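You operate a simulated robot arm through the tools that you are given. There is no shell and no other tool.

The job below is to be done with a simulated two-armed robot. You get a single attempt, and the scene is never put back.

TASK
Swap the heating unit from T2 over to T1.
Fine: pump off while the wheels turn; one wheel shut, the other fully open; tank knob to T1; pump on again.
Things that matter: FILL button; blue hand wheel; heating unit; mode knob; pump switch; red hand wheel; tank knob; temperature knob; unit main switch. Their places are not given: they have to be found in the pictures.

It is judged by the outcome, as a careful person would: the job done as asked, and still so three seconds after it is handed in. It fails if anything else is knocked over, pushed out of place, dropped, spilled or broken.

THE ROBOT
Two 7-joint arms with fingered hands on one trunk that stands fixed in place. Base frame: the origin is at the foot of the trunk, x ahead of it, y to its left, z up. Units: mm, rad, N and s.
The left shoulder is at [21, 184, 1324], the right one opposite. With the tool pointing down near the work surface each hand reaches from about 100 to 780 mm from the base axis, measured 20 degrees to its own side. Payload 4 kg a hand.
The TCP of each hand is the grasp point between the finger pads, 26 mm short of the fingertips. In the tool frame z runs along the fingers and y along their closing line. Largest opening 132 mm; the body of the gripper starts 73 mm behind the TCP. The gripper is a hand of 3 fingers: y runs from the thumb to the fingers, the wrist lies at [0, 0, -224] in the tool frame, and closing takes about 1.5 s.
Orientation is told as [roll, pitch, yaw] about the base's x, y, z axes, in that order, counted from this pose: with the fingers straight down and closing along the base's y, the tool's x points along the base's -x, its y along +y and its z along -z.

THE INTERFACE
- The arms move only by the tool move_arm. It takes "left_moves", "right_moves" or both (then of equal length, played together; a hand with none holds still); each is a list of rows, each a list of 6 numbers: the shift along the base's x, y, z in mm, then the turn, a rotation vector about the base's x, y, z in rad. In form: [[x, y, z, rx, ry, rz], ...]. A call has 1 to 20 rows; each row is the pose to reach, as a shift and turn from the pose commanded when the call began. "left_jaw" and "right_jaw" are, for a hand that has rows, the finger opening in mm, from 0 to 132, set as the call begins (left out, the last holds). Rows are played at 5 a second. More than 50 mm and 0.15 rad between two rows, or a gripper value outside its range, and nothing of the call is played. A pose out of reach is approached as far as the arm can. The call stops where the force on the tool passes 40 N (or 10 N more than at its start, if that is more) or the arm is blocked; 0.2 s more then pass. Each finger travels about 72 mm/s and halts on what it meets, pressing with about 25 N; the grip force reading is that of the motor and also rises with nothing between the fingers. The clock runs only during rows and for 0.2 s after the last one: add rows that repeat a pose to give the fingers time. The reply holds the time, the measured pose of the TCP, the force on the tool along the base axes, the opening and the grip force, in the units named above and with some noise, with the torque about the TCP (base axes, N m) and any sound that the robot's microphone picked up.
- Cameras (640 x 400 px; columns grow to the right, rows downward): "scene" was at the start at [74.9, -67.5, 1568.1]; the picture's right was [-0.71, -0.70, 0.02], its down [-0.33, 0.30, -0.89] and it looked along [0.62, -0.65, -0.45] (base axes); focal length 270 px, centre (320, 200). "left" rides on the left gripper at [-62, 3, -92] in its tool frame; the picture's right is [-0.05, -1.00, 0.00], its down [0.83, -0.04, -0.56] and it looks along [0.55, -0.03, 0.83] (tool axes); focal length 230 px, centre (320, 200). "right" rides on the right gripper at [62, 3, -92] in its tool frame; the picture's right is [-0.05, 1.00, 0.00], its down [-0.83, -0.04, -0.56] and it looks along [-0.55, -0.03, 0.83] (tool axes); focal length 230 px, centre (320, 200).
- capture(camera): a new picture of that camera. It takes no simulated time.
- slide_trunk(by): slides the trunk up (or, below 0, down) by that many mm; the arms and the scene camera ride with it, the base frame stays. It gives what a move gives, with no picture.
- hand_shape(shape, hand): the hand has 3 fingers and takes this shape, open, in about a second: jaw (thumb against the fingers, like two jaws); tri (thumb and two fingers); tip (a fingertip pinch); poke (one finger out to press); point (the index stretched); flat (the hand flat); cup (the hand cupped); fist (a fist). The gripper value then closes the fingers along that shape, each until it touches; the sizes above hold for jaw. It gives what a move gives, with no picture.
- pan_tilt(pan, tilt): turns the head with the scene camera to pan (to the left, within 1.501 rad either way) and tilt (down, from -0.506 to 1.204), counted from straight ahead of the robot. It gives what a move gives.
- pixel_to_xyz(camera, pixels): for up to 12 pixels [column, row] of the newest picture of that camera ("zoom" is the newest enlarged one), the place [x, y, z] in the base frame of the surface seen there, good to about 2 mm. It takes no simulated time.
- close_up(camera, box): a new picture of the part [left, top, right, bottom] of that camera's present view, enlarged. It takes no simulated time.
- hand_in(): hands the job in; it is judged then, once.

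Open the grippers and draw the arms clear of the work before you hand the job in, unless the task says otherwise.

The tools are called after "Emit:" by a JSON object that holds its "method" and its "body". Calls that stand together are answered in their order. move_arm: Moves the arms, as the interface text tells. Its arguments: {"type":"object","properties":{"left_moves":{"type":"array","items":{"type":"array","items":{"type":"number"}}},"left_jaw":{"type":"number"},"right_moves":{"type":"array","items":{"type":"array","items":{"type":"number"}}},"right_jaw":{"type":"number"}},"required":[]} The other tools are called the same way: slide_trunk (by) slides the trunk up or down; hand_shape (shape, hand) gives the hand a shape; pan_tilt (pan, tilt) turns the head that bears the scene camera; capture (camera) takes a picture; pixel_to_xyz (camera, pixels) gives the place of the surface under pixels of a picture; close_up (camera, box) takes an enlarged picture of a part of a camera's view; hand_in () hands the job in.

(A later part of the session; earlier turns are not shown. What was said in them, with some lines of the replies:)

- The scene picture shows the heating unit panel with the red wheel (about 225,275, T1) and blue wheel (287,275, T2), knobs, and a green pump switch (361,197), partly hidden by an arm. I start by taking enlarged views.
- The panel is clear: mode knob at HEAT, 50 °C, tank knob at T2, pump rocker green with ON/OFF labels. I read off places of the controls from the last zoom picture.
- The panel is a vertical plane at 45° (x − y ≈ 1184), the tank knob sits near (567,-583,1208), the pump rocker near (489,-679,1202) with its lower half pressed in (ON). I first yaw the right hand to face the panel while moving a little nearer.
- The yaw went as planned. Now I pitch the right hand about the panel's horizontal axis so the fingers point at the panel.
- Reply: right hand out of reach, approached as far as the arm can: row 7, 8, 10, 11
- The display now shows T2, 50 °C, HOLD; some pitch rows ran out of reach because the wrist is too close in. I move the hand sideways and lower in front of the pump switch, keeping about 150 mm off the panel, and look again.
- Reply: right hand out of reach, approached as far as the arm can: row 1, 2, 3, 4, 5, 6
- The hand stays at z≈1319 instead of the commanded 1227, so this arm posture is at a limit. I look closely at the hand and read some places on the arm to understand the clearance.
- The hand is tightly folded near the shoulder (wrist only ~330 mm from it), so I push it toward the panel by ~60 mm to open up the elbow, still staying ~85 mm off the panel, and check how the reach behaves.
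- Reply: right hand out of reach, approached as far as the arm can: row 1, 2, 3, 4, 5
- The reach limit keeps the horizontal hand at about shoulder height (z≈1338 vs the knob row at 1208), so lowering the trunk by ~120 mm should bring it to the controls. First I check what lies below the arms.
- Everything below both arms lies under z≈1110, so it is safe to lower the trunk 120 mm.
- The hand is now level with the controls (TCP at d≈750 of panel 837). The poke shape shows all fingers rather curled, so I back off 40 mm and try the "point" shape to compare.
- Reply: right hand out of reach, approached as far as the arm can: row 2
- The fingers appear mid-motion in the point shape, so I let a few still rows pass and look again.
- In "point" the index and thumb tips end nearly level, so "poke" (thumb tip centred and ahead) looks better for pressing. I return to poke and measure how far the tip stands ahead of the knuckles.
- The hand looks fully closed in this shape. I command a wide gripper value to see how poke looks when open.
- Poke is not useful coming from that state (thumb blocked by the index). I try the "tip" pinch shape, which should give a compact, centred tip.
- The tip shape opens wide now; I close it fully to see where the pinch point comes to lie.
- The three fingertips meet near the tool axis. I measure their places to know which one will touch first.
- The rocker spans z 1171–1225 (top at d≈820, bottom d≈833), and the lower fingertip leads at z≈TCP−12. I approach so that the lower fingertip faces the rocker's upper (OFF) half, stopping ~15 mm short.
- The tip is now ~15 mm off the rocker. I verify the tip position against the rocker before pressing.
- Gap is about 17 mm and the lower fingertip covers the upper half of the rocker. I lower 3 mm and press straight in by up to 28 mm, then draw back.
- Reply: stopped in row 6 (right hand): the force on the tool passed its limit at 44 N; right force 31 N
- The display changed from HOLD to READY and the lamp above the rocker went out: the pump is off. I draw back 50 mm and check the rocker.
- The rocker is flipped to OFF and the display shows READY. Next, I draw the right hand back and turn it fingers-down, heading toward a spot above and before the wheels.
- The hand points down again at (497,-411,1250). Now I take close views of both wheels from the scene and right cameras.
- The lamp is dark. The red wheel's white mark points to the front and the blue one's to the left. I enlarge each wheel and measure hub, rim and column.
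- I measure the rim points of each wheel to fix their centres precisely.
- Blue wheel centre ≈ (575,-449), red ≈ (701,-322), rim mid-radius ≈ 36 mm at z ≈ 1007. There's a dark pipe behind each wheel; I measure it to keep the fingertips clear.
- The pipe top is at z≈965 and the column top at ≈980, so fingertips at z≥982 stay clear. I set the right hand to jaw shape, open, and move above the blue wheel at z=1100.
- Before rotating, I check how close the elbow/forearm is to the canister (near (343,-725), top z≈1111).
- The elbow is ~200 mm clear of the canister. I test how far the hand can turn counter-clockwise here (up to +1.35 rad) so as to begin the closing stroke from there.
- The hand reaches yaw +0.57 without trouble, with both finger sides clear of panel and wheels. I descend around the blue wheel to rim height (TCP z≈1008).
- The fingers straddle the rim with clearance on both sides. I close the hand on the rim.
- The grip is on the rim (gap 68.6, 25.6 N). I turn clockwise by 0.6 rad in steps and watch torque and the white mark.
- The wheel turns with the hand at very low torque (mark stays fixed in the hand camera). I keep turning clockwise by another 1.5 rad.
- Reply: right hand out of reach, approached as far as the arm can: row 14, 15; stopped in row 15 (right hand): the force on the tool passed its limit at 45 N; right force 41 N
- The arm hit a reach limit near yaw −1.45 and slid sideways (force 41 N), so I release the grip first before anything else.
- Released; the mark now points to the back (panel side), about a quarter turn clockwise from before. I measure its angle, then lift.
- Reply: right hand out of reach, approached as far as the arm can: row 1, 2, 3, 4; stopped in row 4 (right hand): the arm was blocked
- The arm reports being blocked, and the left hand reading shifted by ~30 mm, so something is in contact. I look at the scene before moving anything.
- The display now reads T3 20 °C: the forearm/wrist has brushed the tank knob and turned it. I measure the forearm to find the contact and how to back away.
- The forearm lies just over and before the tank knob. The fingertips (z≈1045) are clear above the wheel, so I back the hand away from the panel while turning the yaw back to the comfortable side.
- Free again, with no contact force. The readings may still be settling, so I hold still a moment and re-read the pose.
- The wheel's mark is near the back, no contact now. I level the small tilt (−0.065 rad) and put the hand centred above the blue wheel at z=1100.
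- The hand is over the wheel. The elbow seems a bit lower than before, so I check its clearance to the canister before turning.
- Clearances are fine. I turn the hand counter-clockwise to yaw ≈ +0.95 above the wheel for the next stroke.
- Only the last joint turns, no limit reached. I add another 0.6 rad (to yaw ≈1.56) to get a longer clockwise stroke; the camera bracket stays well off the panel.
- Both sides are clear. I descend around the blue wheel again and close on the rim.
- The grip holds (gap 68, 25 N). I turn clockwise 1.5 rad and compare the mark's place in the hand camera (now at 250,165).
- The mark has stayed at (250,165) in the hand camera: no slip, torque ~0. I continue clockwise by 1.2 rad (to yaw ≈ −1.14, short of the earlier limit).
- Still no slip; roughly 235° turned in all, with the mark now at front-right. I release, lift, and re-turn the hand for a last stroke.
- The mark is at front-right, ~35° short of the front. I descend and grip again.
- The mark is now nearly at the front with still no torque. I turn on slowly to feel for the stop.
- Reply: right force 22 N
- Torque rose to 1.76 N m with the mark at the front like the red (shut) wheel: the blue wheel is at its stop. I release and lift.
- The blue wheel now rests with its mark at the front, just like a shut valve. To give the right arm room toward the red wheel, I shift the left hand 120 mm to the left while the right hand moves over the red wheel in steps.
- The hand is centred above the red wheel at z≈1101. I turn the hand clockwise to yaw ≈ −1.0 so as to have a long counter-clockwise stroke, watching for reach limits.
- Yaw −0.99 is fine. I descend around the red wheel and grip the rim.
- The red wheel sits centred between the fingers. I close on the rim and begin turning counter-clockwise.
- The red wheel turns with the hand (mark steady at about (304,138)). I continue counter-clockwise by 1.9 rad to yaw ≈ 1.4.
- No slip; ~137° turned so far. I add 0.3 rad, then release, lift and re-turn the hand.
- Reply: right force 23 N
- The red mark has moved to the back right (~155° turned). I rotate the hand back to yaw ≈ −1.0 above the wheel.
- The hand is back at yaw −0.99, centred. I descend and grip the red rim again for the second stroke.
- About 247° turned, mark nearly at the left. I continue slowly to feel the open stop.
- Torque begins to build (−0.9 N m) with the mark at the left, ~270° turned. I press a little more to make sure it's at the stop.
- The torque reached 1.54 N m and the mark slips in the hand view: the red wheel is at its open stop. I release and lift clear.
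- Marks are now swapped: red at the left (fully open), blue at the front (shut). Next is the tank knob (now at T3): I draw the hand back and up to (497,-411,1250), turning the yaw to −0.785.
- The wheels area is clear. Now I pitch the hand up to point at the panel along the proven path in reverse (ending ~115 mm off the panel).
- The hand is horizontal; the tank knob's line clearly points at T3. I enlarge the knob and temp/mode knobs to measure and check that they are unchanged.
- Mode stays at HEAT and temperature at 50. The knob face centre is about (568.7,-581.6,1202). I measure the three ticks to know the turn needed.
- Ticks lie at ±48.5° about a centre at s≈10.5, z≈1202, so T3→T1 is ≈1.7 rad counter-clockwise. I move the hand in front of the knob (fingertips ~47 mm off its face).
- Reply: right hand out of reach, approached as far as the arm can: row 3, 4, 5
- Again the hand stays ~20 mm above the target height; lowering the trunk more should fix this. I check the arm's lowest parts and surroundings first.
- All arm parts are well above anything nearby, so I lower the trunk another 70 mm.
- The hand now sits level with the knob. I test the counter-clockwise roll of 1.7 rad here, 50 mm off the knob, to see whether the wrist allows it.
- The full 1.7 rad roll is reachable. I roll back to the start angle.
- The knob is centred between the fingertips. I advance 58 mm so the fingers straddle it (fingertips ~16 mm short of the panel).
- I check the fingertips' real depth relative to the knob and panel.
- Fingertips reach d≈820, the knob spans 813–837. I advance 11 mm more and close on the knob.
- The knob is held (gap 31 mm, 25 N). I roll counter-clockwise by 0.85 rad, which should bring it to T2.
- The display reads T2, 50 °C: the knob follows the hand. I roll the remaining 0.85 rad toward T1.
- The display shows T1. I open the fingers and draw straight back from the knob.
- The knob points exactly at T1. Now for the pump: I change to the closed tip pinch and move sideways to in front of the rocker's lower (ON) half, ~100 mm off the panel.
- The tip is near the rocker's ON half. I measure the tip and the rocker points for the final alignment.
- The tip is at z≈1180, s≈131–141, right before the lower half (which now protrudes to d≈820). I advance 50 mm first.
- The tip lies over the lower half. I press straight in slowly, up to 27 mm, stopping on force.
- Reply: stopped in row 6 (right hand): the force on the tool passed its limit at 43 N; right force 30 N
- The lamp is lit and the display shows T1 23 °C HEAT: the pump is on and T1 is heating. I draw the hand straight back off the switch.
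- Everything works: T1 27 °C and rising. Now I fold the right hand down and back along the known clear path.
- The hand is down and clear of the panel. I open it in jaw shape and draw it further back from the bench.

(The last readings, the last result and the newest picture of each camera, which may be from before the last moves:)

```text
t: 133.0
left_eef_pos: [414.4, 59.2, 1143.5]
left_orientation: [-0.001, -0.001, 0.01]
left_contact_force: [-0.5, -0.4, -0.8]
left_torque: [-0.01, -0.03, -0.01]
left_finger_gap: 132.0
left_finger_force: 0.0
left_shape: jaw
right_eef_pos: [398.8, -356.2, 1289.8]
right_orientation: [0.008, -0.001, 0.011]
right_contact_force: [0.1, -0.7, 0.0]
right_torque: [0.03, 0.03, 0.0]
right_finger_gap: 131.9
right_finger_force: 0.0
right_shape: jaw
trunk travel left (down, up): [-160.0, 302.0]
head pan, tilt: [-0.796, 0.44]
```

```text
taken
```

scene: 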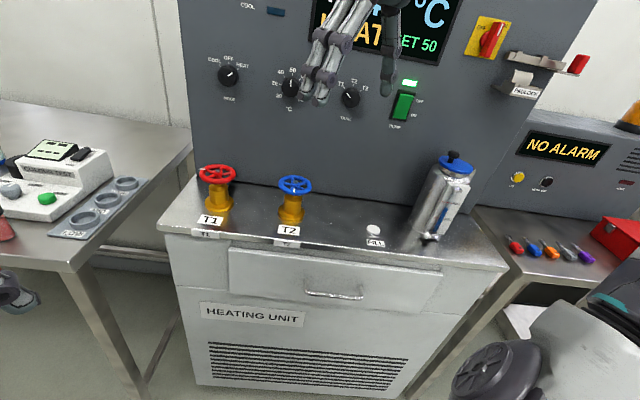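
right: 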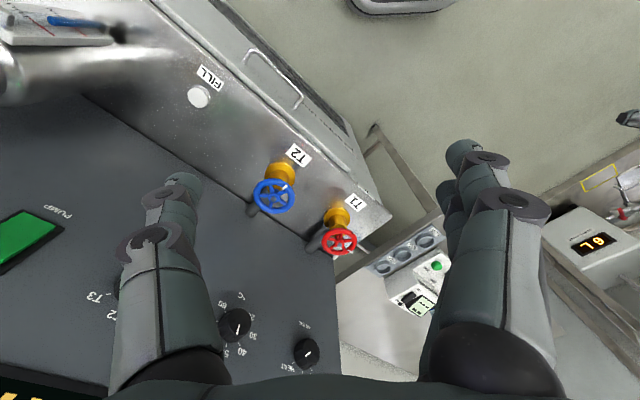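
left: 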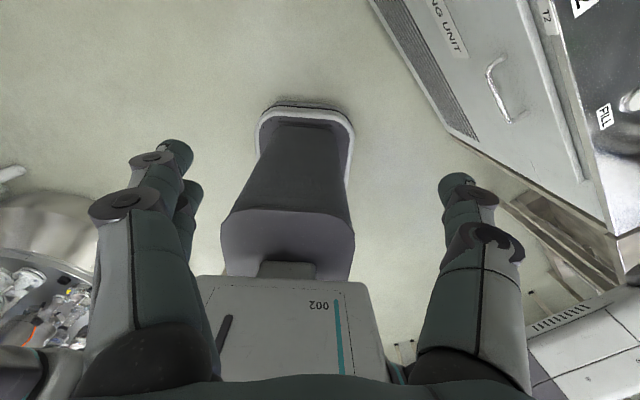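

Both hands are clear and open. I make a final check of wheels, knobs, switch, canister and alarm panel.

Emit:
{"method": "close_up", "body": {"camera": "scene", "box": [180, 140, 340, 260]}}

Emit:
{"method": "close_up", "body": {"camera": "scene", "box": [320, 0, 480, 120]}}

Emit:
{"method": "close_up", "body": {"camera": "scene", "box": [350, 120, 510, 260]}}

Emit:
{"method": "close_up", "body": {"camera": "scene", "box": [190, 40, 330, 140]}}

Emit:
{"method": "pixel_to_xyz", "body": {"camera": "scene", "pixels": [[454, 160], [435, 225], [440, 195], [373, 231]]}}

```text
3.33 times, centred on (260, 200) of scene
```

zoom: 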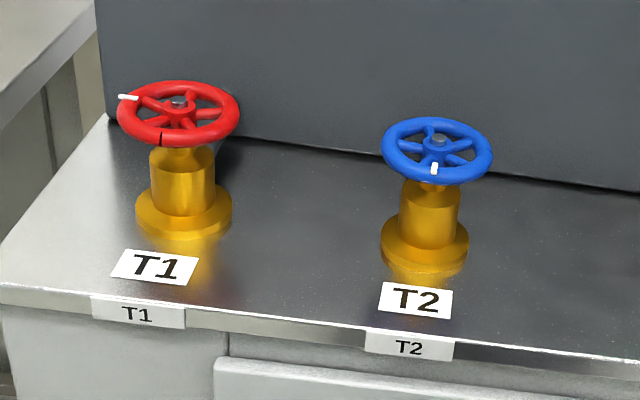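

```text
3.33 times, centred on (400, 60) of scene
```

zoom: 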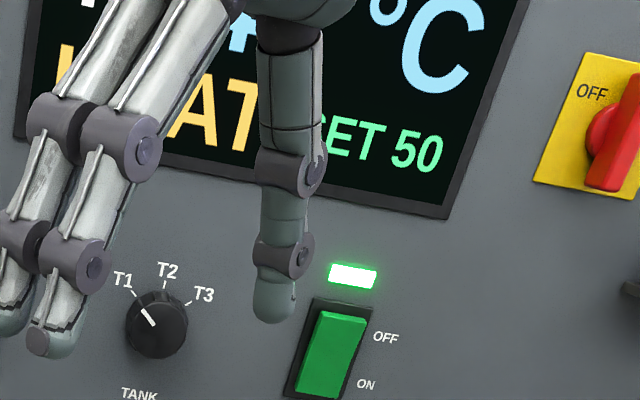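

```text
2.86 times, centred on (430, 190) of scene
```

zoom: 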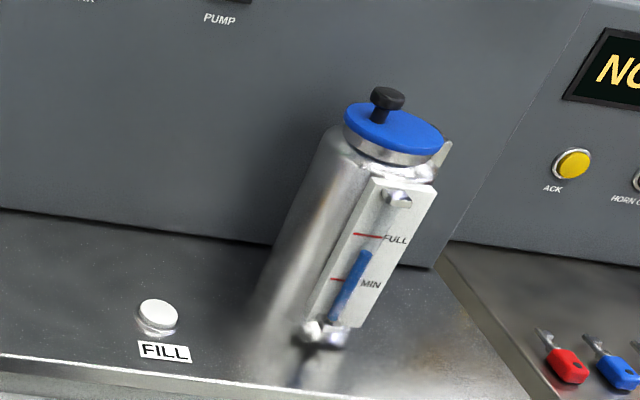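

```text
4.00 times, centred on (260, 90) of scene
```

zoom: 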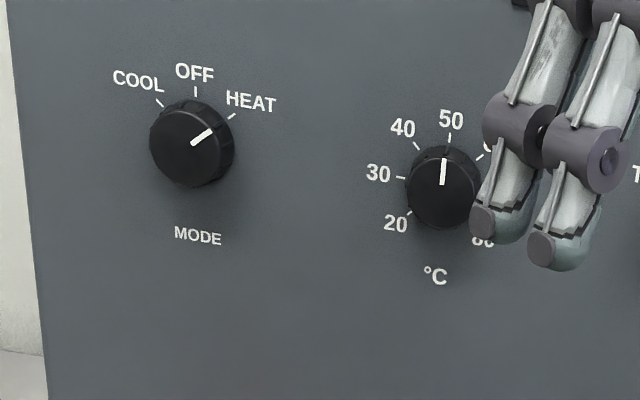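

```text
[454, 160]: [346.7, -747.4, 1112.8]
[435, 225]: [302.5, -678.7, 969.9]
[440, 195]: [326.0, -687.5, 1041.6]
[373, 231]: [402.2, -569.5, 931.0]
```

All is as wanted: red wheel fully open (mark left), blue wheel shut (mark front), tank knob at T1, pump lamp lit, mode HEAT, set 50, NO ALARM, canister and FILL button untouched. I hand the job in.

Emit:
{"method": "hand_in", "body": {}}

```text
The job is handed in.
```

The heating unit is switched from T2 to T1, and I've handed the job in. At the last check it was heating T1 toward the 50 °C set point, with no alarm showing.

- **Wheels:** with the pump off, I turned the blue T2 wheel to its shut stop and the red T1 wheel to its fully open stop.
- **Tank knob:** it points at T1, and the display shows T1.
- **Pump:** it is back on, and its lamp is lit.
- **Left as they were:** the mode knob is still at HEAT and the temperature knob at 50 °C. I didn't touch the FILL button, the unit's main switch or the canister.

**Accidental contact:** while I was turning the blue wheel, the right arm hit a reach limit. It brushed the tank knob, turning it from T2 to T3 while the pump was off. The arm was blocked briefly before I backed it away. The knob turned normally when I set it to T1, and I saw no damage.

Both hands are open and clear of the unit.
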